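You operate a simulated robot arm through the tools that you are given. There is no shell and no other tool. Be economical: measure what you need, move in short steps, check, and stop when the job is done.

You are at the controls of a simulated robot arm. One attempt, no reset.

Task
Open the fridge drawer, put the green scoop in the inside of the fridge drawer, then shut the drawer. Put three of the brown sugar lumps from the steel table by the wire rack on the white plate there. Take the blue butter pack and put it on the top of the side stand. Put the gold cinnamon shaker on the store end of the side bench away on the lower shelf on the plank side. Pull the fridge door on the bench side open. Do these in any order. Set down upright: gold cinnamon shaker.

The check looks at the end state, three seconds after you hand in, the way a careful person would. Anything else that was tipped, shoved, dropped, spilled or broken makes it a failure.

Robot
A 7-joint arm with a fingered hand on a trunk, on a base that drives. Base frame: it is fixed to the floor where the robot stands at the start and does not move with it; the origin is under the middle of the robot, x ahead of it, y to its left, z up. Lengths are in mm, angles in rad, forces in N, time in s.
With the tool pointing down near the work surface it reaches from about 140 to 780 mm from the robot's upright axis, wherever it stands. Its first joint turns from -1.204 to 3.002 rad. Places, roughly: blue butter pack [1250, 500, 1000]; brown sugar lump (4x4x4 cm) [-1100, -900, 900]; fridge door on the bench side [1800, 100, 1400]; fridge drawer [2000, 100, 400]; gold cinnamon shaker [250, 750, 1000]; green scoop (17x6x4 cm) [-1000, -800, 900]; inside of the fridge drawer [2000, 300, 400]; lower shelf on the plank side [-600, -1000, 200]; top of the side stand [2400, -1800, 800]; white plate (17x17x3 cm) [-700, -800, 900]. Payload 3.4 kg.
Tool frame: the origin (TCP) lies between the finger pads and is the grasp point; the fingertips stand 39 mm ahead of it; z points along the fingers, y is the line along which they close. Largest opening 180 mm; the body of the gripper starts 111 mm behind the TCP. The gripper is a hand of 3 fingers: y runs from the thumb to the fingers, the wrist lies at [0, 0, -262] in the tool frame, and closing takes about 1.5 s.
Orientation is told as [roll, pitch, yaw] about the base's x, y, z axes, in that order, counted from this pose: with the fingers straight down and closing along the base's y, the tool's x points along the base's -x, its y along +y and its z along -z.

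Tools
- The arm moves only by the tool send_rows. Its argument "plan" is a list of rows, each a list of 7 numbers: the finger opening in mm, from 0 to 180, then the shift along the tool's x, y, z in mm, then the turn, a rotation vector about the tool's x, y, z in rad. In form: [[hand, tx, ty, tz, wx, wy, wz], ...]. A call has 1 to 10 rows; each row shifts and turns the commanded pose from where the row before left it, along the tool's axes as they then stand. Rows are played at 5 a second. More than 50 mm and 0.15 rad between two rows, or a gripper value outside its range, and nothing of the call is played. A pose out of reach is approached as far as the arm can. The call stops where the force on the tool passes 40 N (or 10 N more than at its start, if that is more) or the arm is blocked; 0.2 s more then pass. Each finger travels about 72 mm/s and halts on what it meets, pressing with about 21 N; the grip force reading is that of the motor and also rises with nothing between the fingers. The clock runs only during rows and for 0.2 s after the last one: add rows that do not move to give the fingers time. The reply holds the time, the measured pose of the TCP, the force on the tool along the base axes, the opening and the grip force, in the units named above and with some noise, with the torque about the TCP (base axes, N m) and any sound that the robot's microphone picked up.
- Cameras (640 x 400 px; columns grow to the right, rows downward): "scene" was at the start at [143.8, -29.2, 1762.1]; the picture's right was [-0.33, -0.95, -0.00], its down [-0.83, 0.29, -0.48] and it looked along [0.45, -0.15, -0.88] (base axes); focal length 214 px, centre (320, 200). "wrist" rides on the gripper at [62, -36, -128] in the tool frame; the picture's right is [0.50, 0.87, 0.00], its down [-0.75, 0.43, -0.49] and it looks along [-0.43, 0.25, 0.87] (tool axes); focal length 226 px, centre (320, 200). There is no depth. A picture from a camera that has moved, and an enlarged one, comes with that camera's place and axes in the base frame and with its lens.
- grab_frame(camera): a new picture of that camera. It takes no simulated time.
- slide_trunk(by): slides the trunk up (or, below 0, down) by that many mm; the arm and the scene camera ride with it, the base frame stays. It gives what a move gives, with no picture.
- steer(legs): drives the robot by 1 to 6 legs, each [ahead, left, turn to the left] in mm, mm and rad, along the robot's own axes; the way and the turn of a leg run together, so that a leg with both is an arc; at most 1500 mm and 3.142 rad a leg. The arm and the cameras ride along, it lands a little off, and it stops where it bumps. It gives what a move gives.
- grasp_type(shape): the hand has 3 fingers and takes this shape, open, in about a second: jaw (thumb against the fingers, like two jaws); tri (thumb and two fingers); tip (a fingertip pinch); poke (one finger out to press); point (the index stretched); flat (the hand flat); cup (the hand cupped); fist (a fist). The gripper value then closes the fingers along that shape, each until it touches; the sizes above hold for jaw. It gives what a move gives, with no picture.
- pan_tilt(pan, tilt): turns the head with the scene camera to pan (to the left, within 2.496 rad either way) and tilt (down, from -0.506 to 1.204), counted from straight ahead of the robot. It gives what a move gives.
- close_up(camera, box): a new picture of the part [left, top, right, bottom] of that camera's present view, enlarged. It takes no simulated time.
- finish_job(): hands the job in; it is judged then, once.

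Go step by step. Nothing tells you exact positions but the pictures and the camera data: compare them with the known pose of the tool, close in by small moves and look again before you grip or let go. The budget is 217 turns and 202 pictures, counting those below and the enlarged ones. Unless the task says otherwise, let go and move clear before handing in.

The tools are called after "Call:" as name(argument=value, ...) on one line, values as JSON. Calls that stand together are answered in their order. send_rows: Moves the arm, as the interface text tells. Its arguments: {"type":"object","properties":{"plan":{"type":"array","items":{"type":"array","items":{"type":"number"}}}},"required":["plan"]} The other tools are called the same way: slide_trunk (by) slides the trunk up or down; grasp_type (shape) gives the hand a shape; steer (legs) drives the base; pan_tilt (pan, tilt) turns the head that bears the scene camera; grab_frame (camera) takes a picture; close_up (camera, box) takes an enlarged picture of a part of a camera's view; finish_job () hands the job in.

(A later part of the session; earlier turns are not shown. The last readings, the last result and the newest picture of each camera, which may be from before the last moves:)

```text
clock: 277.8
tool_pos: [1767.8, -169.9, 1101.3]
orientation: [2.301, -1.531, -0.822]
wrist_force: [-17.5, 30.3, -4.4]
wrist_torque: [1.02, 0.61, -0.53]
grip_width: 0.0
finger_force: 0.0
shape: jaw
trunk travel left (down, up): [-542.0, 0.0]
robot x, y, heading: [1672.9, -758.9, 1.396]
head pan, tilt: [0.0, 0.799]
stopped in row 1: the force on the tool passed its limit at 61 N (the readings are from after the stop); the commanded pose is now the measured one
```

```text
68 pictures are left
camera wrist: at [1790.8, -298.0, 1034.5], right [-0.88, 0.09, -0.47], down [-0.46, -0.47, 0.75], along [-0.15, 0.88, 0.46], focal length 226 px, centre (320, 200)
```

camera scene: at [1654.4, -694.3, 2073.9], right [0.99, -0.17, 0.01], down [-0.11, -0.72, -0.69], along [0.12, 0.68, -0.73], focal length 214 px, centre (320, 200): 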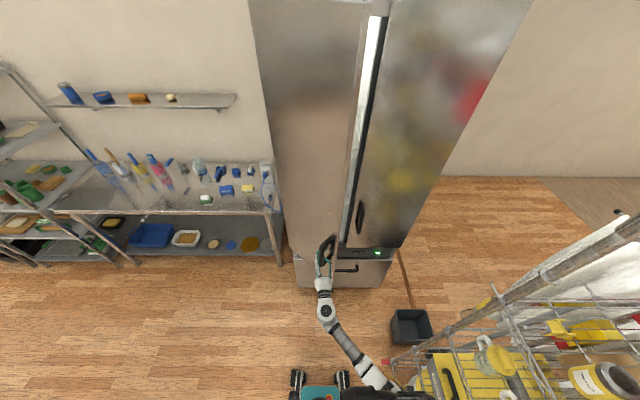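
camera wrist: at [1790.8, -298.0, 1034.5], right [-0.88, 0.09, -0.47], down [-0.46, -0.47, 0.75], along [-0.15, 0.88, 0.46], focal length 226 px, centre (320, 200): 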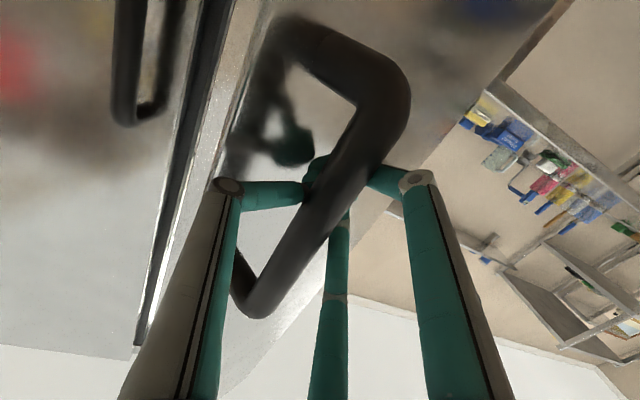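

Still some tension; shift the tool toward where it is being pulled, then open.

Call:
send_rows(plan=[[0, 0, 5, 10, 0, 0, 0], [0, 0, 0, 0, 0, 0, 0]])

Call:
send_rows(plan=[[20, 0, 5, 10, 0, 0, 0], [40, 0, 0, 0, 0, 0, 0], [70, 0, 0, 0, 0, 0, 0], [70, 0, 0, 0, 0, 0, 0]])

Call:
grab_frame(camera="wrist")

```text
clock: 278.4
tool_pos: [1777.0, -167.4, 1103.5]
orientation: [2.289, -1.521, -0.818]
wrist_force: [4.1, -6.2, 3.3]
wrist_torque: [-0.11, 0.4, -0.06]
grip_width: 0.0
finger_force: 21.2
shape: jaw
trunk travel left (down, up): [-542.0, 0.0]
robot x, y, heading: [1670.3, -760.4, 1.395]
head pan, tilt: [0.0, 0.799]
```

```text
clock: 279.4
tool_pos: [1767.6, -154.6, 1102.9]
orientation: [2.3, -1.525, -0.823]
wrist_force: [1.4, -0.7, -0.8]
wrist_torque: [0.0, -0.03, 0.0]
grip_width: 70.2
finger_force: 0.1
shape: jaw
trunk travel left (down, up): [-542.0, 0.0]
robot x, y, heading: [1667.0, -763.1, 1.402]
head pan, tilt: [0.0, 0.799]
```

```text
67 pictures are left
camera wrist: at [1789.9, -283.7, 1036.0], right [-0.88, 0.1, -0.47], down [-0.46, -0.47, 0.75], along [-0.15, 0.88, 0.46], focal length 226 px, centre (320, 200)
```

wrist: 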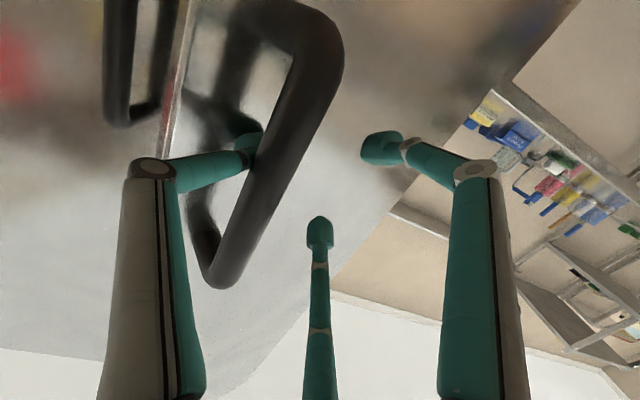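

The thumb is still behind the bar from the right. Shift right to clear it, then withdraw.

Call:
send_rows(plan=[[90, 0, -20, 0, 0, 0, 0], [90, 0, -20, 0, 0, 0, 0], [90, 0, 0, 0, 0, 0, 0]])

Call:
grab_frame(camera="wrist")

Call:
grab_frame(camera="scene")

```text
clock: 280.2
tool_pos: [1811.7, -159.5, 1102.0]
orientation: [2.276, -1.525, -0.802]
wrist_force: [0.2, -0.2, -0.2]
wrist_torque: [-0.02, 0.05, 0.0]
grip_width: 89.5
finger_force: 0.1
shape: jaw
trunk travel left (down, up): [-542.0, 0.0]
robot x, y, heading: [1672.7, -762.9, 1.398]
head pan, tilt: [0.0, 0.799]
```

```text
66 pictures are left
camera wrist: at [1832.6, -287.9, 1034.9], right [-0.88, 0.1, -0.47], down [-0.46, -0.47, 0.75], along [-0.15, 0.88, 0.46], focal length 226 px, centre (320, 200)
```

wrist: 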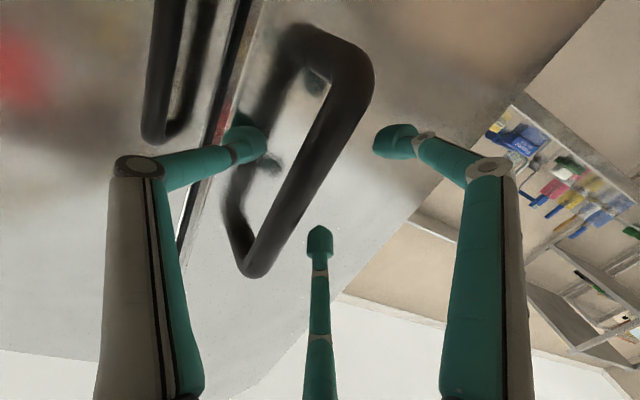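

```text
65 pictures are left
camera scene: at [1688.0, -711.4, 2074.8], right [0.99, -0.17, -0.01], down [-0.13, -0.71, -0.7], along [0.11, 0.69, -0.72], focal length 214 px, centre (320, 200)
```

scene: 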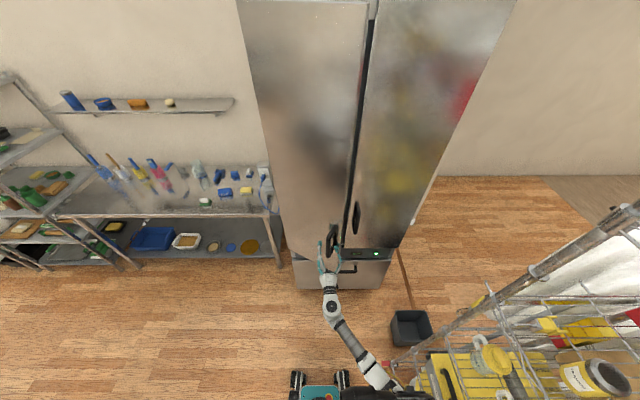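

The thumb is clear now. Withdraw, close the fingers and lower below handle height, then go around the free edge to push the door from inside.

Call:
send_rows(plan=[[90, 0, 0, -45, 0, 0, 0], [90, 0, 0, -45, 0, 0, 0], [90, 0, 0, -45, 0, 0, 0], [0, 45, 0, 0, 0, 0, 0], [0, 45, 0, 0, 0, 0, 0], [0, 45, 0, 0, 0, 0, 0], [0, 0, 0, 0, 0, 0, 0]])

Call:
steer(legs=[[0, -140, 0]])

Call:
grab_frame(camera="wrist")

Call:
close_up(camera="scene", box=[220, 100, 440, 300])

```text
clock: 281.8
tool_pos: [1795.3, -288.8, 962.3]
orientation: [2.286, -1.524, -0.808]
wrist_force: [-0.6, 0.0, -0.5]
wrist_torque: [0.0, -0.03, 0.01]
grip_width: 0.0
finger_force: 18.4
shape: jaw
trunk travel left (down, up): [-542.0, 0.0]
robot x, y, heading: [1667.8, -758.7, 1.402]
head pan, tilt: [0.0, 0.799]
```

```text
clock: 283.2
tool_pos: [1916.6, -310.0, 962.9]
orientation: [2.277, -1.527, -0.801]
wrist_force: [-0.7, -0.4, 0.2]
wrist_torque: [0.01, 0.03, -0.01]
grip_width: 0.2
finger_force: 21.1
shape: jaw
trunk travel left (down, up): [-542.0, 0.0]
robot x, y, heading: [1802.5, -784.6, 1.4]
head pan, tilt: [0.0, 0.799]
stopped in leg 1: the robot was blocked; the commanded pose is now the measured one
```

```text
64 pictures are left
camera wrist: at [1940.2, -439.3, 896.3], right [-0.88, 0.1, -0.47], down [-0.46, -0.47, 0.75], along [-0.15, 0.88, 0.46], focal length 226 px, centre (320, 200)
```

wrist: 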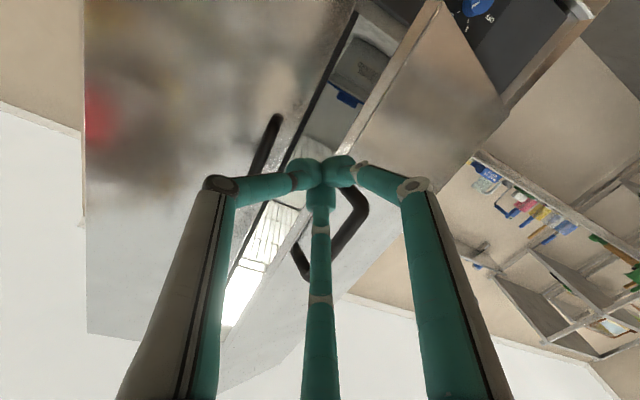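

```text
2.00 times, centred on (330, 200) of scene
camera zoom: at [1811.1, -734.4, 2074.8], right [0.99, -0.17, 0.0], down [-0.12, -0.71, -0.7], along [0.12, 0.69, -0.72], focal length 429 px, centre (300, 200)
```

zoom: 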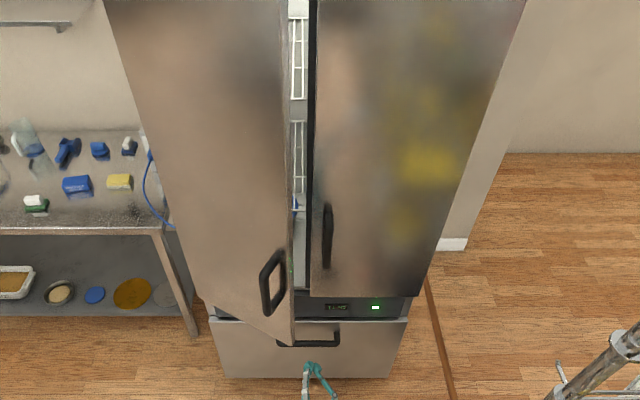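

The drive was blocked near its end; I'll check the right side for contact with the rack.

Call:
pan_tilt(pan=-1.2, tilt=0.9)

Call:
grab_frame(camera="scene")

```text
clock: 284.6
tool_pos: [1917.0, -309.8, 963.0]
orientation: [2.283, -1.526, -0.806]
wrist_force: [-0.2, -0.1, 0.3]
wrist_torque: [-0.01, -0.03, -0.01]
grip_width: 0.1
finger_force: 21.5
shape: jaw
trunk travel left (down, up): [-542.0, 0.0]
robot x, y, heading: [1799.3, -780.6, 1.396]
head pan, tilt: [-1.201, 0.901]
```

```text
62 pictures are left
camera scene: at [1873.1, -798.8, 2066.9], right [0.2, -0.98, 0.0], down [-0.77, -0.16, -0.62], along [0.61, 0.12, -0.79], focal length 214 px, centre (320, 200)
```

scene: 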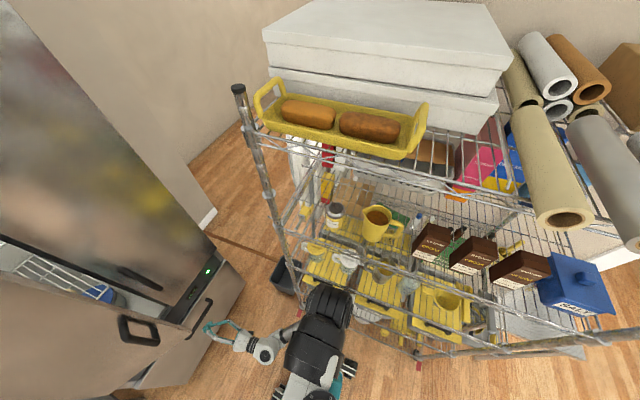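

The shoulder was just brushing close to the rack; all stands still there. I go forward, where there's more room, inserting the closed fingers into the door gap.

Call:
steer(legs=[[150, 25, 0]])

Call:
grab_frame(camera="wrist")

Call:
pan_tilt(pan=0.0, tilt=0.8)

Call:
close_up(camera="scene", box=[220, 100, 440, 300])

```text
clock: 285.9
tool_pos: [1921.0, -159.9, 962.6]
orientation: [2.238, -1.524, -0.76]
wrist_force: [-0.7, 0.2, -0.3]
wrist_torque: [0.03, 0.02, 0.0]
grip_width: 0.0
finger_force: 21.0
shape: jaw
trunk travel left (down, up): [-542.0, 0.0]
robot x, y, heading: [1800.4, -634.2, 1.396]
head pan, tilt: [-1.201, 0.901]
```

```text
61 pictures are left
camera wrist: at [1943.0, -288.0, 896.1], right [-0.88, 0.1, -0.47], down [-0.45, -0.47, 0.75], along [-0.15, 0.88, 0.46], focal length 226 px, centre (320, 200)
```

wrist: 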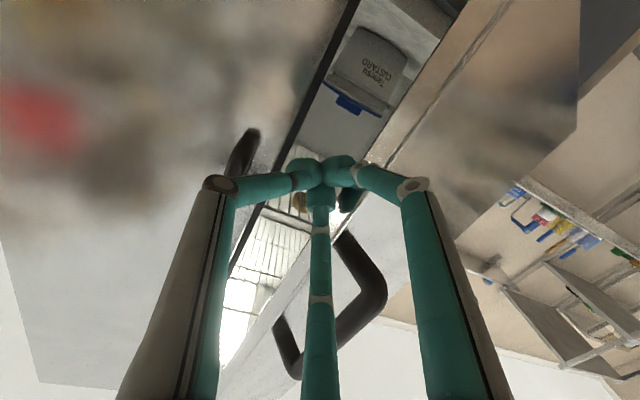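

```text
clock: 287.4
tool_pos: [1915.6, -158.5, 962.7]
orientation: [2.324, -1.528, -0.846]
wrist_force: [0.0, 0.3, 0.2]
wrist_torque: [-0.05, 0.01, -0.04]
grip_width: 0.1
finger_force: 21.1
shape: jaw
trunk travel left (down, up): [-542.0, 0.0]
robot x, y, heading: [1804.9, -631.8, 1.405]
head pan, tilt: [0.0, 0.799]
```

```text
2.00 times, centred on (330, 200) of scene
camera zoom: at [1813.4, -583.2, 2074.9], right [0.99, -0.17, 0.0], down [-0.12, -0.71, -0.7], along [0.12, 0.69, -0.72], focal length 429 px, centre (300, 200)
```

zoom: 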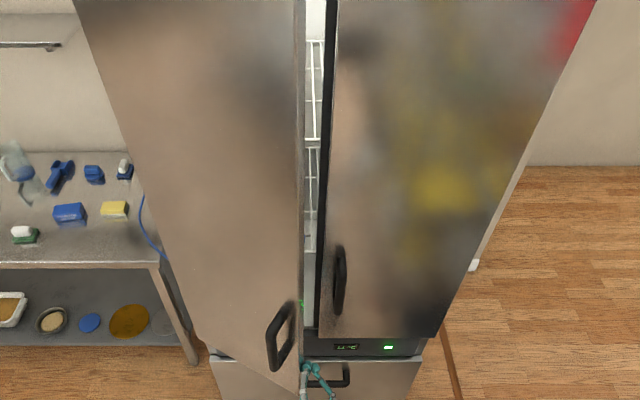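

The path into the gap is clear. Move in 100 mm, then push left.

Call:
send_rows(plan=[[0, 0, 0, 35, 0, 0, 0], [0, 0, 0, 35, 0, 0, 0], [0, 0, 0, 35, 0, 0, 0], [0, 0, 0, 0, 0, 0, 0]])

Call:
grab_frame(camera="wrist")

```text
clock: 288.0
tool_pos: [1943.6, -82.5, 965.5]
orientation: [2.445, -1.532, -0.996]
wrist_force: [29.3, -16.1, 5.4]
wrist_torque: [0.11, -0.01, -0.08]
grip_width: 0.0
finger_force: 21.0
shape: jaw
trunk travel left (down, up): [-542.0, 0.0]
robot x, y, heading: [1804.2, -632.6, 1.401]
head pan, tilt: [0.0, 0.799]
stopped in row 3: the force on the tool passed its limit at 43 N (the readings are from after the stop); the commanded pose is now the measured one
```

```text
59 pictures are left
camera wrist: at [1962.4, -212.5, 897.5], right [-0.87, 0.12, -0.48], down [-0.48, -0.46, 0.75], along [-0.13, 0.88, 0.46], focal length 226 px, centre (320, 200)
```

wrist: 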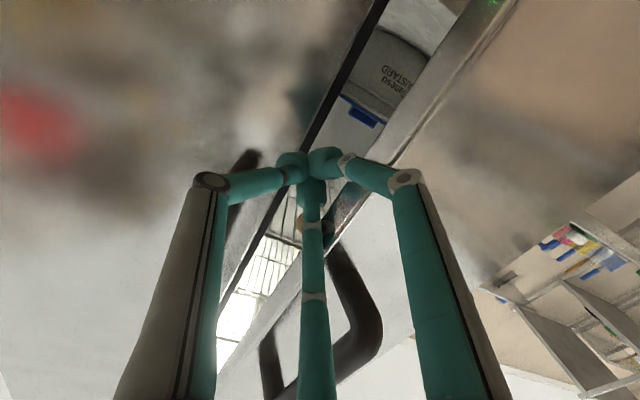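

A finger met the left door's edge. Back a little, shift right 35 mm and go in again.

Call:
send_rows(plan=[[0, 0, 0, -30, 0, 0, 0], [0, 0, -25, 0, 0, 0, 0], [0, 0, -15, 0, 0, 0, 0], [0, 0, 0, 0, 0, 0, 0]])

Call:
grab_frame(camera="wrist")

Call:
close_up(camera="scene", box=[260, 200, 420, 320])

```text
clock: 289.0
tool_pos: [1971.0, -117.5, 961.7]
orientation: [2.366, -1.532, -0.903]
wrist_force: [0.3, 0.2, -0.1]
wrist_torque: [-0.02, -0.01, 0.06]
grip_width: 0.1
finger_force: 21.3
shape: jaw
trunk travel left (down, up): [-542.0, 0.0]
robot x, y, heading: [1804.9, -633.2, 1.4]
head pan, tilt: [0.0, 0.799]
```

```text
58 pictures are left
camera wrist: at [1992.4, -246.6, 895.2], right [-0.87, 0.11, -0.48], down [-0.47, -0.46, 0.75], along [-0.14, 0.88, 0.46], focal length 226 px, centre (320, 200)
```

wrist: 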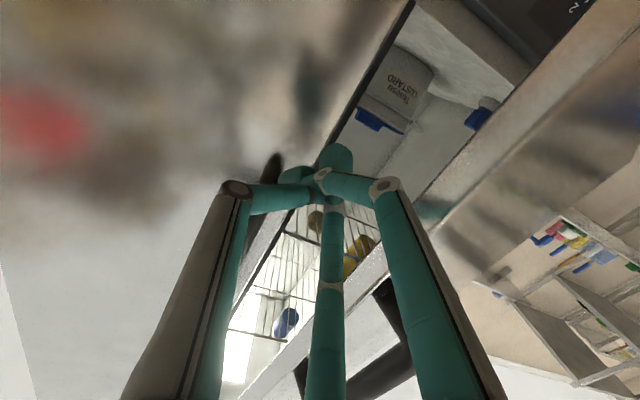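

```text
3.33 times, centred on (340, 260) of scene
camera zoom: at [1827.6, -584.9, 2074.8], right [0.99, -0.17, -0.01], down [-0.13, -0.71, -0.7], along [0.11, 0.69, -0.72], focal length 715 px, centre (253, 0)
```

zoom: 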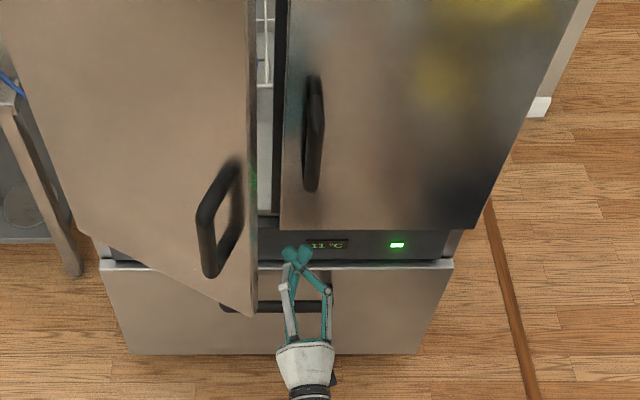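

Now well right of the free edge (1901,−57). Go in 75 mm, then sweep left with the base.

Call:
send_rows(plan=[[0, 0, 0, 25, 0, 0, 0], [0, 0, 0, 25, 0, 0, 0], [0, 0, 0, 25, 0, 0, 0], [0, 0, 0, 0, 0, 0, 0]])

Call:
send_rows(plan=[[0, 0, 25, 0, 0, 0, 0], [0, 0, 25, 0, 0, 0, 0], [0, 0, 25, 0, 0, 0, 0], [0, 0, 0, 0, 0, 0, 0]])

Call:
grab_frame(camera="wrist")

```text
clock: 290.0
tool_pos: [1976.3, -43.3, 965.9]
orientation: [2.435, -1.534, -0.977]
wrist_force: [-0.2, 0.0, -0.2]
wrist_torque: [-0.04, -0.02, 0.01]
grip_width: 0.0
finger_force: 21.4
shape: jaw
trunk travel left (down, up): [-542.0, 0.0]
robot x, y, heading: [1804.9, -628.7, 1.403]
head pan, tilt: [0.0, 0.799]
```

```text
clock: 290.8
tool_pos: [1921.6, -38.7, 966.9]
orientation: [2.512, -1.533, -1.061]
wrist_force: [11.3, -12.7, 5.5]
wrist_torque: [-0.62, 0.22, 1.93]
grip_width: 0.1
finger_force: 20.7
shape: jaw
trunk travel left (down, up): [-542.0, 0.0]
robot x, y, heading: [1800.2, -633.0, 1.4]
head pan, tilt: [0.0, 0.799]
stopped in row 3: the force on the tool passed its limit at 42 N (the readings are from after the stop); the commanded pose is now the measured one
```

```text
56 pictures are left
camera wrist: at [1941.0, -168.5, 899.6], right [-0.87, 0.12, -0.48], down [-0.48, -0.46, 0.75], along [-0.13, 0.88, 0.46], focal length 226 px, centre (320, 200)
```

wrist: 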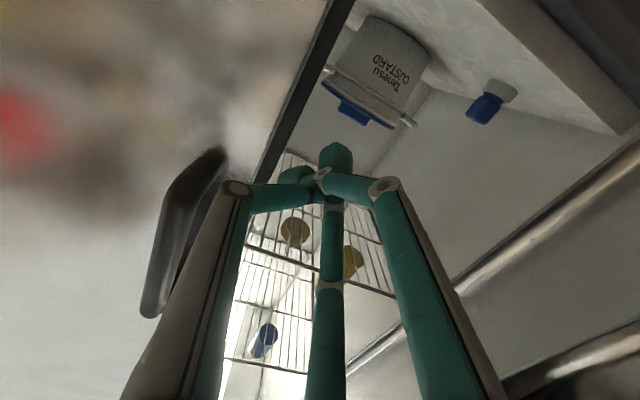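

Contact with the door's inner side. Push left in smaller steps.

Call:
send_rows(plan=[[0, 0, 8, -2, 0, 0, 0], [0, 0, 8, -2, 0, 0, 0], [0, 0, 8, -2, 0, 0, 0], [0, 0, 8, -2, 0, 0, 0], [0, 0, 8, -2, 0, 0, 0], [0, 0, 8, -3, 0, 0, 0], [0, 0, 8, -3, 0, 0, 0], [0, 0, 8, -3, 0, 0, 0], [0, 0, 8, -3, 0, 0, 0], [0, 0, 8, -3, 0, 0, 0]])

Call:
grab_frame(camera="scene")

```text
clock: 291.3
tool_pos: [1915.8, -46.0, 965.9]
orientation: [2.73, -1.538, -1.286]
wrist_force: [32.9, -34.2, 15.0]
wrist_torque: [-1.8, 0.7, 5.54]
grip_width: 0.0
finger_force: 21.4
shape: jaw
trunk travel left (down, up): [-542.0, 0.0]
robot x, y, heading: [1807.7, -634.8, 1.393]
head pan, tilt: [0.0, 0.799]
stopped in row 2: the force on the tool passed its limit at 44 N (the readings are from after the stop); the commanded pose is now the measured one
```

```text
55 pictures are left
camera scene: at [1839.3, -598.7, 2075.2], right [0.98, -0.17, -0.01], down [-0.13, -0.7, -0.7], along [0.11, 0.69, -0.71], focal length 214 px, centre (320, 200)
```

scene: 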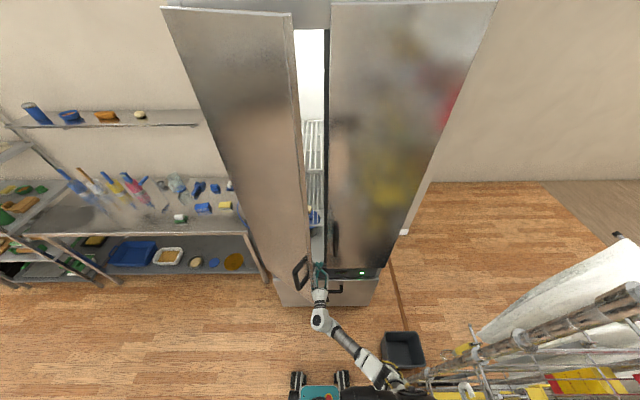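

The palm is pressing the door's end edge rather than pushing its inner side. Pull back 50 mm so only the fingers are behind the edge, then push left.

Call:
send_rows(plan=[[0, 0, -8, -20, 0, 0, 0], [0, 0, 0, -30, 0, 0, 0], [0, 0, 0, 0, 0, 0, 0]])

Call:
send_rows(plan=[[0, 0, 12, -2, 0, 0, 0], [0, 0, 12, -2, 0, 0, 0], [0, 0, 12, -2, 0, 0, 0], [0, 0, 12, -3, 0, 0, 0], [0, 0, 12, -3, 0, 0, 0], [0, 0, 12, -3, 0, 0, 0], [0, 0, 12, -4, 0, 0, 0], [0, 0, 12, -4, 0, 0, 0]])

Call:
grab_frame(camera="scene")

Call:
grab_frame(camera="wrist")

```text
clock: 292.1
tool_pos: [1915.0, -88.8, 961.2]
orientation: [2.602, -1.542, -1.152]
wrist_force: [0.2, -0.2, -0.3]
wrist_torque: [0.02, 0.02, 0.01]
grip_width: 0.0
finger_force: 20.4
shape: jaw
trunk travel left (down, up): [-542.0, 0.0]
robot x, y, heading: [1809.0, -634.1, 1.401]
head pan, tilt: [0.0, 0.799]
```

```text
clock: 293.6
tool_pos: [1831.1, -105.8, 963.6]
orientation: [2.999, -1.543, -1.552]
wrist_force: [20.0, -37.6, 14.1]
wrist_torque: [-1.61, 1.01, 3.95]
grip_width: 0.0
finger_force: 21.2
shape: jaw
trunk travel left (down, up): [-542.0, 0.0]
robot x, y, heading: [1805.1, -635.2, 1.393]
head pan, tilt: [0.0, 0.799]
stopped in row 7: the force on the tool passed its limit at 45 N (the readings are from after the stop); the commanded pose is now the measured one
```

```text
54 pictures are left
camera scene: at [1829.8, -599.6, 2075.4], right [0.98, -0.17, -0.01], down [-0.13, -0.7, -0.7], along [0.11, 0.69, -0.71], focal length 214 px, centre (320, 200)
```

scene: 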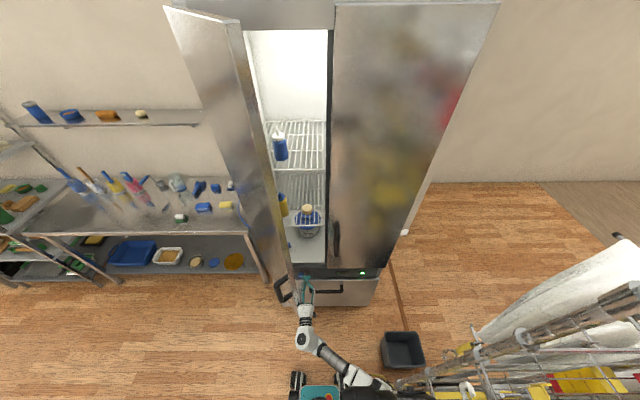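

```text
53 pictures are left
camera wrist: at [1850.7, -235.9, 896.5], right [-0.86, 0.12, -0.5], down [-0.49, -0.45, 0.74], along [-0.14, 0.88, 0.45], focal length 226 px, centre (320, 200)
```

wrist: 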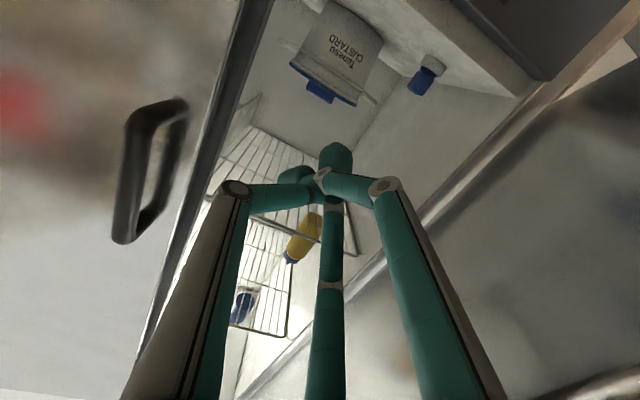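

That works: the door swings wide. Repeat: back off a bit and push left again.

Call:
send_rows(plan=[[0, 0, -5, -25, 0, 0, 0], [0, 0, 0, -25, 0, 0, 0], [0, 0, 12, -3, 0, 0, 0], [0, 0, 14, -4, 0, 0, 0], [0, 0, 14, -4, 0, 0, 0], [0, 0, 14, -4, 0, 0, 0], [0, 0, 14, -4, 0, 0, 0], [0, 0, 14, -4, 0, 0, 0], [0, 0, 14, -4, 0, 0, 0], [0, 0, 14, -4, 0, 0, 0]])

Call:
grab_frame(camera="scene")

```text
clock: 295.8
tool_pos: [1710.0, -165.2, 959.2]
orientation: [-3.086, -1.55, -1.749]
wrist_force: [1.4, -0.5, 0.0]
wrist_torque: [-0.02, -0.01, -0.01]
grip_width: 0.0
finger_force: 21.2
shape: jaw
trunk travel left (down, up): [-542.0, 0.0]
robot x, y, heading: [1807.4, -632.0, 1.396]
head pan, tilt: [0.0, 0.799]
```

```text
52 pictures are left
camera scene: at [1809.4, -583.1, 2074.9], right [0.98, -0.17, 0.0], down [-0.12, -0.71, -0.7], along [0.12, 0.69, -0.72], focal length 214 px, centre (320, 200)
```

scene: 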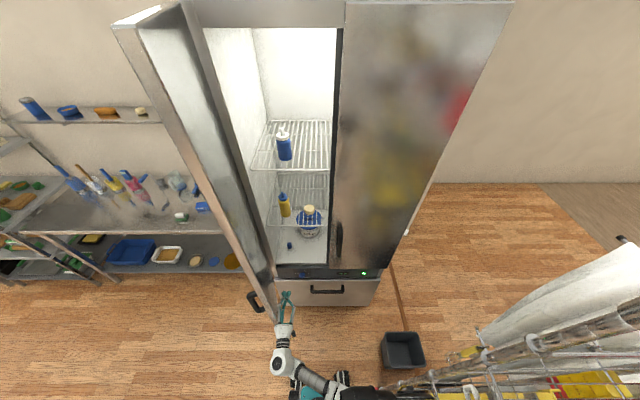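

About 75° open. One more push to roughly 90°.

Call:
send_rows(plan=[[0, 0, 14, -3, 0, 0, 0], [0, 0, 14, -3, 0, 0, 0], [0, 0, 14, -3, 0, 0, 0], [0, 0, 14, -3, 0, 0, 0], [0, 0, 14, -3, 0, 0, 0], [0, 0, 14, -3, 0, 0, 0], [0, 0, 0, 0, 0, 0, 0]])

Call:
grab_frame(camera="scene")

```text
clock: 297.6
tool_pos: [1685.7, -174.3, 914.7]
orientation: [-1.811, -1.458, -3.03]
wrist_force: [0.0, 0.5, -0.2]
wrist_torque: [0.02, 0.0, -0.03]
grip_width: 0.0
finger_force: 20.7
shape: jaw
trunk travel left (down, up): [-542.0, 0.0]
robot x, y, heading: [1805.6, -633.7, 1.396]
head pan, tilt: [0.0, 0.799]
stopped in row 7: the arm was blocked; the commanded pose is now the measured one
```

```text
51 pictures are left
camera scene: at [1813.9, -583.5, 2074.8], right [0.98, -0.17, 0.0], down [-0.12, -0.71, -0.7], along [0.12, 0.69, -0.72], focal length 214 px, centre (320, 200)
```

scene: 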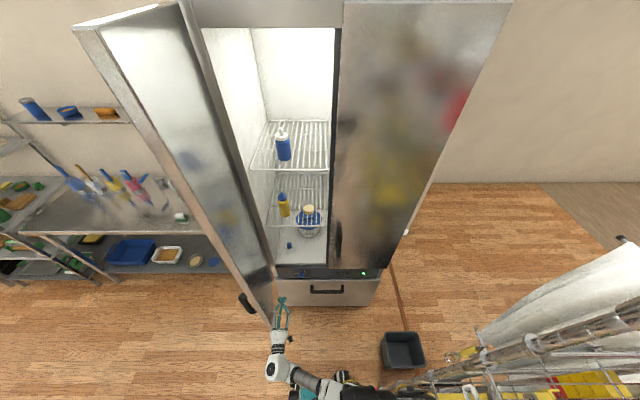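

The door stands about 90° open. Withdraw clear of it, turn the hand down again and head to the bench for the butter.

Call:
send_rows(plan=[[0, 0, -25, -10, 0, 0, 0], [0, 0, -20, -35, 0, 0, 0], [0, 0, 0, -45, 0, 0, 0], [0, 0, 0, 0, 0, 0, 0]])

Call:
steer(legs=[[-140, 0, 0]])

Call:
send_rows(plan=[[80, 0, 0, 0, 0, 0.145, 0], [80, 0, 0, 0, 0, 0.145, 0], [80, 0, 0, 0, 0, 0.145, 0], [80, 0, 0, 0, 0, 0.145, 0], [80, 0, 0, 0, 0, 0.145, 0], [80, 0, 0, 0, 0, 0.145, 0], [80, 0, 0, 0, 0, 0.145, 0], [80, 0, 0, 0, 0, 0.145, 0], [80, 0, 0, 0, 0, 0.145, 0], [80, 0, 0, 0, 0, 0.145, 0]])

Call:
grab_frame(camera="scene")

Call:
grab_frame(camera="wrist")

```text
clock: 298.8
tool_pos: [1732.0, -216.5, 951.0]
orientation: [-2.421, -1.414, -2.449]
wrist_force: [-0.4, 0.5, -0.5]
wrist_torque: [0.01, -0.01, -0.01]
grip_width: 0.0
finger_force: 20.8
shape: jaw
trunk travel left (down, up): [-542.0, 0.0]
robot x, y, heading: [1804.3, -633.1, 1.398]
head pan, tilt: [0.0, 0.799]
stopped in row 4: the arm was blocked; the commanded pose is now the measured one
```

```text
clock: 300.1
tool_pos: [1706.6, -355.4, 954.4]
orientation: [-2.423, -1.416, -2.441]
wrist_force: [0.0, 0.3, 0.0]
wrist_torque: [0.02, 0.01, 0.03]
grip_width: 0.3
finger_force: 20.6
shape: jaw
trunk travel left (down, up): [-542.0, 0.0]
robot x, y, heading: [1783.5, -769.4, 1.397]
head pan, tilt: [0.0, 0.799]
```

```text
clock: 301.3
tool_pos: [1804.6, -320.1, 937.5]
orientation: [-0.616, -1.024, 1.942]
wrist_force: [0.0, -0.4, 0.0]
wrist_torque: [-0.02, -0.01, -0.02]
grip_width: 79.6
finger_force: 0.1
shape: jaw
trunk travel left (down, up): [-542.0, 0.0]
robot x, y, heading: [1780.7, -769.7, 1.399]
head pan, tilt: [0.0, 0.799]
stopped in row 5: the arm was blocked; the commanded pose is now the measured one
```

```text
50 pictures are left
camera scene: at [1790.4, -721.4, 2075.0], right [0.99, -0.17, 0.0], down [-0.12, -0.71, -0.7], along [0.12, 0.69, -0.72], focal length 214 px, centre (320, 200)
```

scene: 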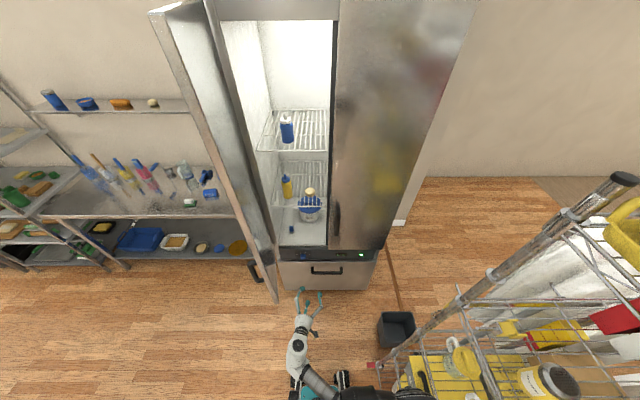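

```text
49 pictures are left
camera wrist: at [1813.7, -466.2, 949.1], right [-0.72, -0.1, -0.69], down [-0.69, 0.01, 0.72], along [-0.06, 1.0, -0.08], focal length 226 px, centre (320, 200)
```

wrist: 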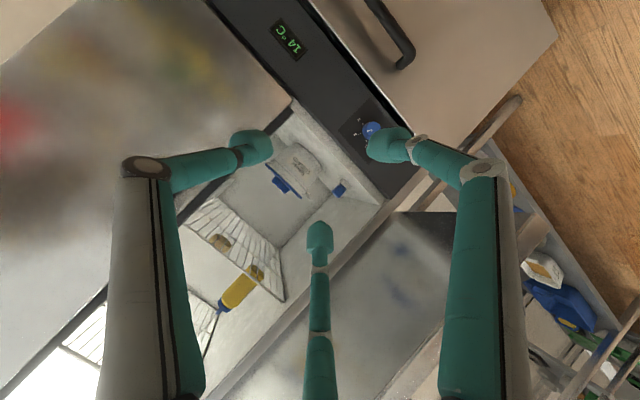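

The arm is cramped; back up, extend the tool forward and finish turning it down.

Call:
steer(legs=[[-130, 0, 0]])

Call:
send_rows(plan=[[80, -21, 0, 43, 0, 0, 0], [80, -21, 0, 43, 0, 0, 0], [80, 0, 0, 0, -0.035, 0.137, 0.02], [80, 0, 0, 0, -0.035, 0.137, 0.02], [80, 0, 0, 0, -0.035, 0.137, 0.02], [80, 0, 0, 0, -0.035, 0.137, 0.02], [80, 0, 0, 0, -0.035, 0.137, 0.02], [80, 0, 0, 0, -0.035, 0.137, 0.02], [80, 0, 0, 0, -0.035, 0.137, 0.02], [80, 0, 0, 0, -0.035, 0.137, 0.02]])

Call:
grab_frame(camera="wrist")

```text
clock: 302.6
tool_pos: [1782.7, -448.4, 936.4]
orientation: [-0.62, -1.025, 1.943]
wrist_force: [0.3, 0.6, -0.2]
wrist_torque: [0.0, 0.03, -0.02]
grip_width: 79.6
finger_force: 0.0
shape: jaw
trunk travel left (down, up): [-542.0, 0.0]
robot x, y, heading: [1759.3, -902.2, 1.399]
head pan, tilt: [0.0, 0.799]
```

```text
clock: 304.8
tool_pos: [1799.4, -353.5, 935.4]
orientation: [0.002, 0.001, 1.407]
wrist_force: [0.1, 0.6, -0.6]
wrist_torque: [0.0, 0.0, 0.01]
grip_width: 79.9
finger_force: 0.0
shape: jaw
trunk travel left (down, up): [-542.0, 0.0]
robot x, y, heading: [1758.3, -901.3, 1.395]
head pan, tilt: [0.0, 0.799]
```

```text
48 pictures are left
camera wrist: at [1825.3, -420.9, 1063.6], right [-0.94, -0.35, 0.0], down [-0.31, 0.81, 0.49], along [-0.18, 0.46, -0.87], focal length 226 px, centre (320, 200)
```

wrist: 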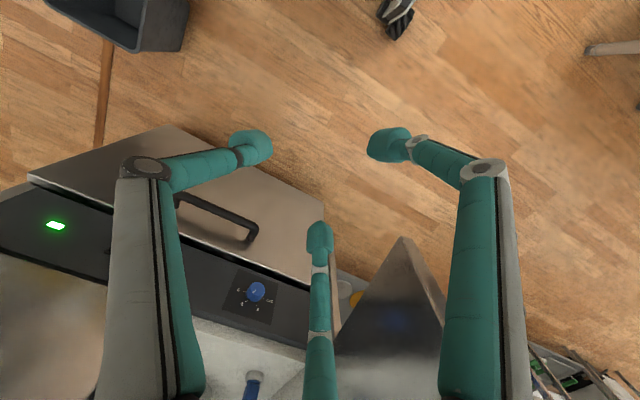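

Tool is down again. Retract and raise, then drive to the bench in front of the blue pack.

Call:
send_rows(plan=[[80, 30, 0, -35, 0, 0, 0], [80, 30, 0, -35, 0, 0, 0], [80, 30, 0, -35, 0, 0, 0], [80, 30, 0, -20, 0, 0, 0]])

Call:
steer(legs=[[0, 430, 0], [690, 350, 0]])

Call:
pan_tilt(pan=0.0, tilt=0.9)

Call:
grab_frame(camera="scene")

```text
clock: 305.8
tool_pos: [1775.5, -430.5, 972.3]
orientation: [0.001, -0.006, 1.41]
wrist_force: [0.7, 0.8, -0.7]
wrist_torque: [0.02, 0.0, 0.02]
grip_width: 79.9
finger_force: 0.0
shape: jaw
out of reach, approached as far as the arm can: row 2, 3, 4
trunk travel left (down, up): [-542.0, 0.0]
robot x, y, heading: [1758.9, -901.6, 1.402]
head pan, tilt: [0.0, 0.799]
```

```text
clock: 312.2
tool_pos: [1129.8, 384.7, 969.3]
orientation: [-0.001, -0.005, 1.406]
wrist_force: [-0.3, 0.0, -0.4]
wrist_torque: [0.02, 0.02, 0.02]
grip_width: 79.8
finger_force: 0.0
shape: jaw
trunk travel left (down, up): [-542.0, 0.0]
robot x, y, heading: [1110.5, -85.0, 1.399]
head pan, tilt: [0.0, 0.799]
```

```text
clock: 312.9
tool_pos: [1128.6, 384.6, 971.0]
orientation: [0.0, -0.007, 1.406]
wrist_force: [0.0, 0.3, -0.4]
wrist_torque: [-0.01, -0.03, 0.03]
grip_width: 79.7
finger_force: 0.0
shape: jaw
trunk travel left (down, up): [-542.0, 0.0]
robot x, y, heading: [1106.9, -82.3, 1.401]
head pan, tilt: [0.0, 0.901]
```

```text
47 pictures are left
camera scene: at [1119.0, -37.1, 2067.0], right [0.99, -0.17, 0.0], down [-0.14, -0.77, -0.62], along [0.11, 0.61, -0.78], focal length 214 px, centre (320, 200)
```

scene: 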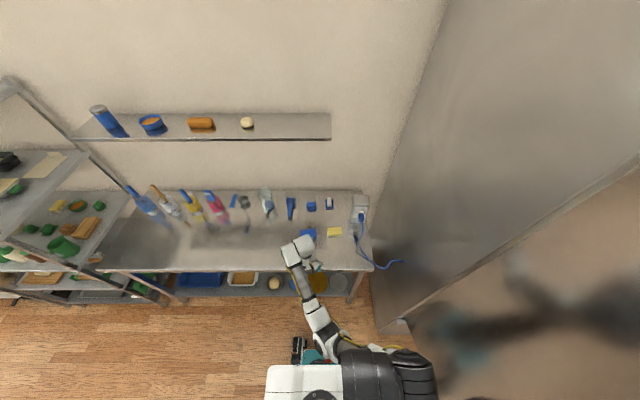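

Zoom in on the pack and take a wrist view.

Call:
close_up(camera="scene", box=[270, 180, 390, 280])

Call:
grab_frame(camera="wrist")

```text
4.00 times, centred on (330, 230) of scene
camera zoom: at [1119.0, -37.1, 2067.0], right [0.99, -0.17, 0.0], down [-0.14, -0.77, -0.62], along [0.11, 0.61, -0.78], focal length 858 px, centre (280, 80)
```

zoom: 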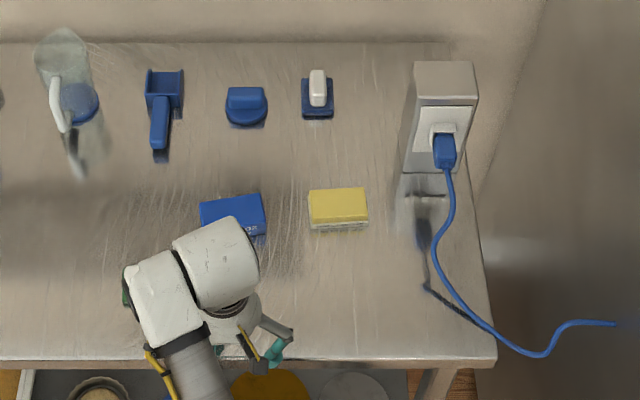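

```text
45 pictures are left
camera wrist: at [1153.9, 315.3, 1098.5], right [-0.94, -0.35, 0.0], down [-0.31, 0.81, 0.5], along [-0.17, 0.47, -0.87], focal length 226 px, centre (320, 200)
```

wrist: 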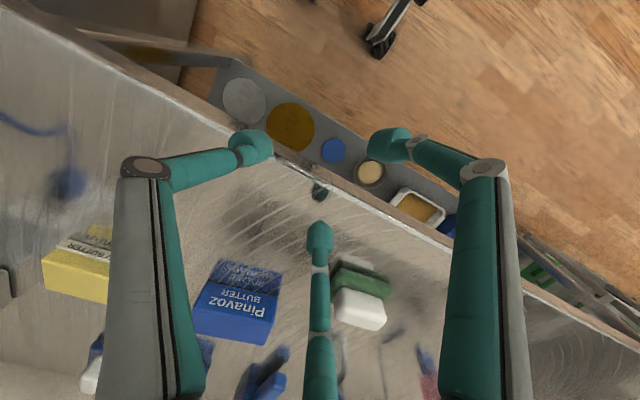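

It is the blue "BUTTER" pack, centred near (1157,590), about 92×80 mm, top ≈ z 932. Raise while reaching, align the yaw with the pack, then drive closer.

Call:
send_rows(plan=[[130, -30, 0, -38, 0, 0, -0.108], [130, -30, 0, -38, 0, 0, -0.108], [130, -15, 0, -38, 0, 0, -0.108], [130, 0, 0, 0, 0, 0, 0]])

Call:
steer(legs=[[110, 0, 0]])

Call:
grab_frame(camera="wrist")

```text
clock: 313.9
tool_pos: [1125.8, 491.5, 1034.7]
orientation: [-0.003, -0.008, 1.734]
wrist_force: [0.0, -0.6, -0.1]
wrist_torque: [0.03, -0.03, -0.01]
grip_width: 129.5
finger_force: 0.1
shape: jaw
out of reach, approached as far as the arm can: row 1, 2, 3
trunk travel left (down, up): [-542.0, 0.0]
robot x, y, heading: [1111.3, -81.9, 1.395]
head pan, tilt: [0.0, 0.901]
```

```text
clock: 315.1
tool_pos: [1146.9, 599.8, 1033.5]
orientation: [-0.005, -0.008, 1.731]
wrist_force: [-0.4, -0.3, -0.4]
wrist_torque: [-0.02, 0.04, -0.04]
grip_width: 129.7
finger_force: 0.2
shape: jaw
trunk travel left (down, up): [-542.0, 0.0]
robot x, y, heading: [1130.6, 24.4, 1.396]
head pan, tilt: [0.0, 0.901]
```

```text
44 pictures are left
camera wrist: at [1191.8, 542.7, 1161.4], right [-0.78, -0.63, -0.01], down [-0.55, 0.67, 0.5], along [-0.31, 0.39, -0.87], focal length 226 px, centre (320, 200)
```

wrist: 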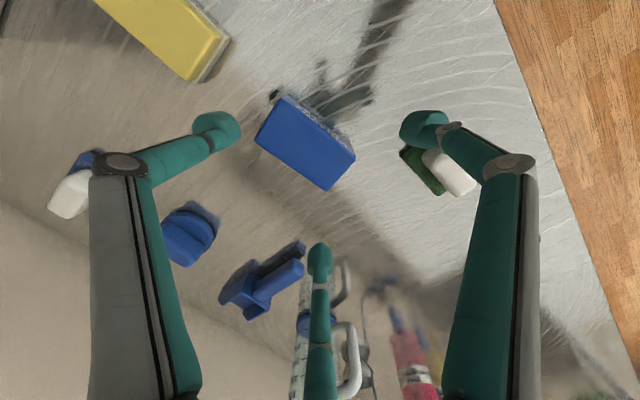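

Centre and yaw corrections, then lower around the pack.

Call:
send_rows(plan=[[130, 0, -16, 0, 0, 0, 0.14], [130, 0, 0, 35, 0, 0, 0], [130, 0, 0, 0, 0, 0, 0]])

Call:
grab_frame(camera="wrist")

```text
clock: 315.9
tool_pos: [1161.5, 602.2, 998.7]
orientation: [0.0, -0.01, 1.59]
wrist_force: [-0.4, -0.9, -0.2]
wrist_torque: [0.0, -0.01, 0.01]
grip_width: 129.8
finger_force: 0.1
shape: jaw
trunk travel left (down, up): [-542.0, 0.0]
robot x, y, heading: [1130.8, 24.5, 1.393]
head pan, tilt: [0.0, 0.901]
```

```text
43 pictures are left
camera wrist: at [1198.9, 538.2, 1127.0], right [-0.86, -0.52, -0.01], down [-0.45, 0.74, 0.5], along [-0.25, 0.43, -0.87], focal length 226 px, centre (320, 200)
```

wrist: 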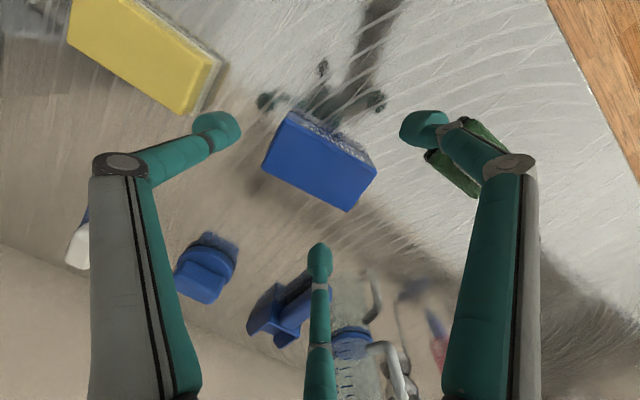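

Well centred. Narrow to 105 mm to keep clear of the sponge, then lower and grip.

Call:
send_rows(plan=[[105, 0, 0, 0, 0, 0, 0], [105, 0, 0, 0, 0, 0, 0], [105, 0, 0, 30, 0, 0, 0], [105, 0, 0, 25, 0, 0, 0], [105, 0, 0, 6, 0, 0, 0], [105, 0, 0, 0, 0, 0, 0]])

Call:
grab_frame(camera="wrist")

```text
clock: 317.2
tool_pos: [1162.2, 602.7, 938.8]
orientation: [-0.002, -0.01, 1.59]
wrist_force: [0.5, 0.2, 9.1]
wrist_torque: [-0.44, 0.25, 0.01]
grip_width: 104.7
finger_force: 0.0
shape: jaw
trunk travel left (down, up): [-542.0, 0.0]
robot x, y, heading: [1131.2, 26.8, 1.393]
head pan, tilt: [0.0, 0.901]
```

```text
42 pictures are left
camera wrist: at [1199.6, 538.8, 1067.0], right [-0.86, -0.52, -0.01], down [-0.45, 0.74, 0.5], along [-0.25, 0.43, -0.87], focal length 226 px, centre (320, 200)
```

wrist: 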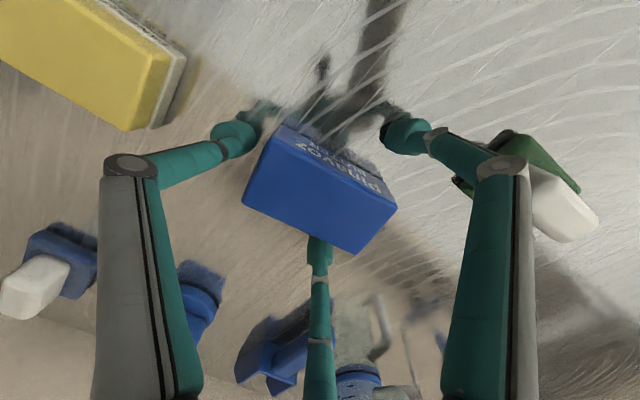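

A slight touch at the front fingertip; rise 3 mm and close.

Call:
send_rows(plan=[[105, 0, 0, -3, 0, 0, 0], [60, 0, 0, 0, 0, 0, 0], [20, 0, 0, 0, 0, 0, 0], [0, 0, 0, 0, 0, 0, 0], [0, 0, 0, 0, 0, 0, 0], [0, 0, 0, 0, 0, 0, 0], [0, 0, 0, 0, 0, 0, 0], [0, 0, 0, 0, 0, 0, 0]])

Call:
grab_frame(camera="wrist")

```text
clock: 319.1
tool_pos: [1161.8, 602.6, 941.5]
orientation: [0.0, -0.009, 1.589]
wrist_force: [-0.3, 0.0, -0.3]
wrist_torque: [-0.02, -0.03, 0.02]
grip_width: 57.3
finger_force: 20.6
shape: jaw
trunk travel left (down, up): [-542.0, 0.0]
robot x, y, heading: [1126.1, 21.9, 1.395]
head pan, tilt: [0.0, 0.901]
```

```text
41 pictures are left
camera wrist: at [1199.4, 538.9, 1069.0], right [-0.86, -0.52, -0.01], down [-0.45, 0.74, 0.5], along [-0.25, 0.43, -0.87], focal length 226 px, centre (320, 200)
```

wrist: 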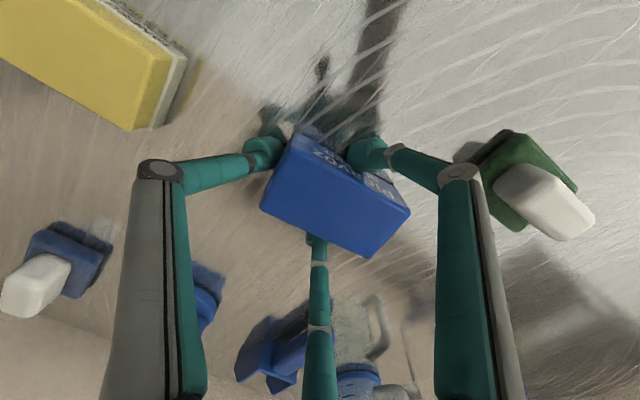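

Gripped at 57 mm with 21 N. Lift and check it holds.

Call:
send_rows(plan=[[0, 0, 0, -20, 0, 0, 0], [0, 0, 0, -30, 0, 0, 0], [0, 0, 0, -30, 0, 0, 0], [0, 0, 0, 0, 0, 0, 0]])

Call:
grab_frame(camera="wrist")

```text
clock: 320.1
tool_pos: [1161.3, 600.9, 1019.8]
orientation: [-0.002, -0.009, 1.591]
wrist_force: [-0.1, -0.2, -1.7]
wrist_torque: [-0.04, -0.03, 0.01]
grip_width: 57.1
finger_force: 20.9
shape: jaw
trunk travel left (down, up): [-542.0, 0.0]
robot x, y, heading: [1131.0, 25.8, 1.396]
head pan, tilt: [0.0, 0.901]
```

```text
40 pictures are left
camera wrist: at [1199.3, 537.6, 1148.8], right [-0.86, -0.52, -0.01], down [-0.45, 0.74, 0.5], along [-0.25, 0.43, -0.87], focal length 226 px, centre (320, 200)
```

wrist: 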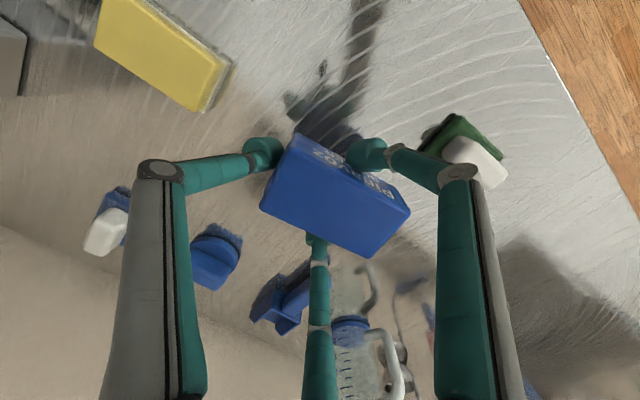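

The pack is firmly held. Back away from the bench, retract, and drive around toward the side stand beyond the rack.

Call:
steer(legs=[[-250, 150, 0]])

Call:
send_rows(plan=[[0, 40, 7, 10, 0, 0, 0], [0, 40, 7, 10, 0, 0, 0], [0, 30, 6, 10, 0, 0, 0], [0, 0, 0, 0, 0, 0, 0]])

Call:
steer(legs=[[0, 0, -1.546], [588, -474, 0]])

Call:
pan_tilt(pan=-0.6, tilt=0.6)

Call:
grab_frame(camera="scene")

Call:
grab_frame(camera="wrist")

```text
clock: 322.1
tool_pos: [980.4, 379.1, 1020.3]
orientation: [0.002, -0.011, 1.589]
wrist_force: [-0.6, -0.4, -2.1]
wrist_torque: [-0.03, -0.02, -0.03]
grip_width: 57.0
finger_force: 21.3
shape: jaw
trunk travel left (down, up): [-542.0, 0.0]
robot x, y, heading: [941.8, -199.3, 1.395]
head pan, tilt: [0.0, 0.901]
```

```text
clock: 323.1
tool_pos: [959.5, 275.4, 973.5]
orientation: [-0.001, -0.013, 1.588]
wrist_force: [0.4, -0.6, -1.8]
wrist_torque: [-0.02, -0.01, 0.01]
grip_width: 56.7
finger_force: 20.3
shape: jaw
out of reach, approached as far as the arm can: row 1, 2
trunk travel left (down, up): [-542.0, 0.0]
robot x, y, heading: [943.1, -195.3, 1.391]
head pan, tilt: [0.0, 0.901]
```

```text
clock: 330.9
tool_pos: [1925.6, -741.5, 974.2]
orientation: [-0.003, -0.014, 0.052]
wrist_force: [-0.2, -0.5, -1.6]
wrist_torque: [-0.06, 0.01, 0.04]
grip_width: 56.6
finger_force: 21.0
shape: jaw
trunk travel left (down, up): [-542.0, 0.0]
robot x, y, heading: [1450.3, -745.1, -0.138]
head pan, tilt: [0.0, 0.901]
```

```text
clock: 331.9
tool_pos: [1923.8, -743.1, 975.3]
orientation: [-0.003, -0.016, 0.053]
wrist_force: [-1.0, -0.2, -2.3]
wrist_torque: [-0.02, 0.01, -0.01]
grip_width: 56.5
finger_force: 21.3
shape: jaw
trunk travel left (down, up): [-542.0, 0.0]
robot x, y, heading: [1451.1, -744.4, -0.136]
head pan, tilt: [-0.6, 0.6]
```

```text
39 pictures are left
camera scene: at [1488.8, -803.7, 2091.6], right [-0.67, -0.74, 0.0], down [-0.42, 0.38, -0.82], along [0.61, -0.56, -0.57], focal length 214 px, centre (320, 200)
```

scene: 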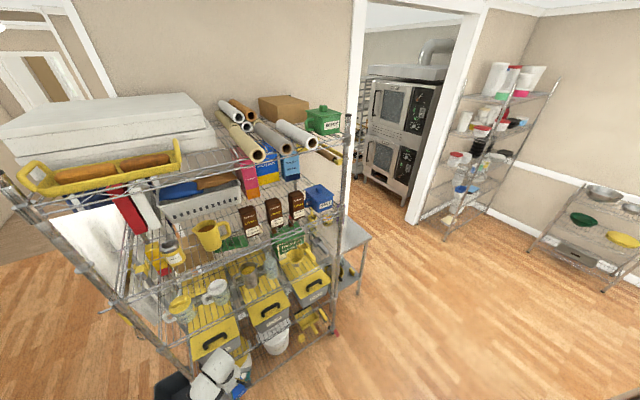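

```text
38 pictures are left
camera wrist: at [1862.3, -782.1, 1102.0], right [-0.54, 0.84, -0.01], down [0.72, 0.48, 0.5], along [0.42, 0.27, -0.87], focal length 226 px, centre (320, 200)
```

wrist: 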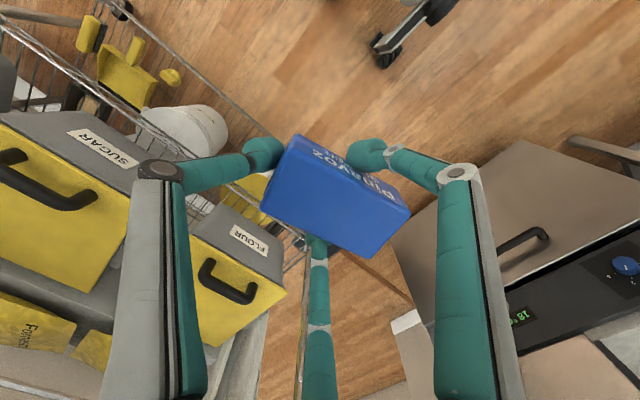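

Route ahead is clear; slide right past the rack and look at the stand.

Call:
steer(legs=[[-60, -550, 0], [0, -550, 0]])

Call:
pan_tilt(pan=0.0, tilt=0.7)

Call:
grab_frame(camera="scene")

```text
clock: 337.9
tool_pos: [1711.7, -1825.0, 974.2]
orientation: [-0.006, -0.011, 0.055]
wrist_force: [0.4, -0.4, -1.9]
wrist_torque: [-0.03, 0.0, -0.02]
grip_width: 56.5
finger_force: 20.3
shape: jaw
trunk travel left (down, up): [-542.0, 0.0]
robot x, y, heading: [1238.2, -1832.3, -0.135]
head pan, tilt: [-0.6, 0.6]
```

```text
clock: 338.9
tool_pos: [1709.2, -1834.0, 974.4]
orientation: [0.001, -0.014, 0.055]
wrist_force: [-0.3, 0.5, -2.4]
wrist_torque: [0.01, -0.01, -0.01]
grip_width: 56.3
finger_force: 20.5
shape: jaw
trunk travel left (down, up): [-542.0, 0.0]
robot x, y, heading: [1239.8, -1832.6, -0.14]
head pan, tilt: [0.0, 0.7]
```

```text
37 pictures are left
camera scene: at [1293.9, -1846.8, 2083.1], right [-0.14, -0.99, 0.0], down [-0.64, 0.09, -0.76], along [0.76, -0.1, -0.65], focal length 214 px, centre (320, 200)
```

scene: 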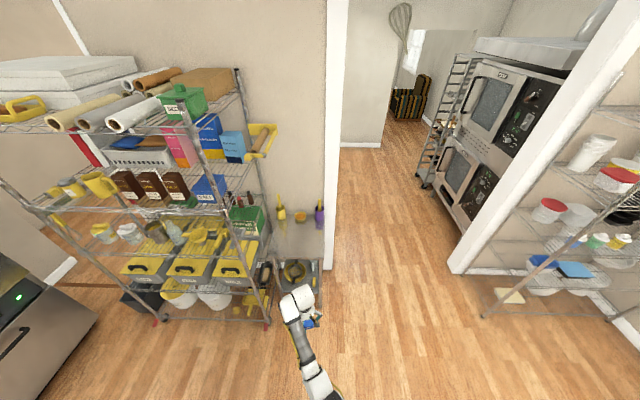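

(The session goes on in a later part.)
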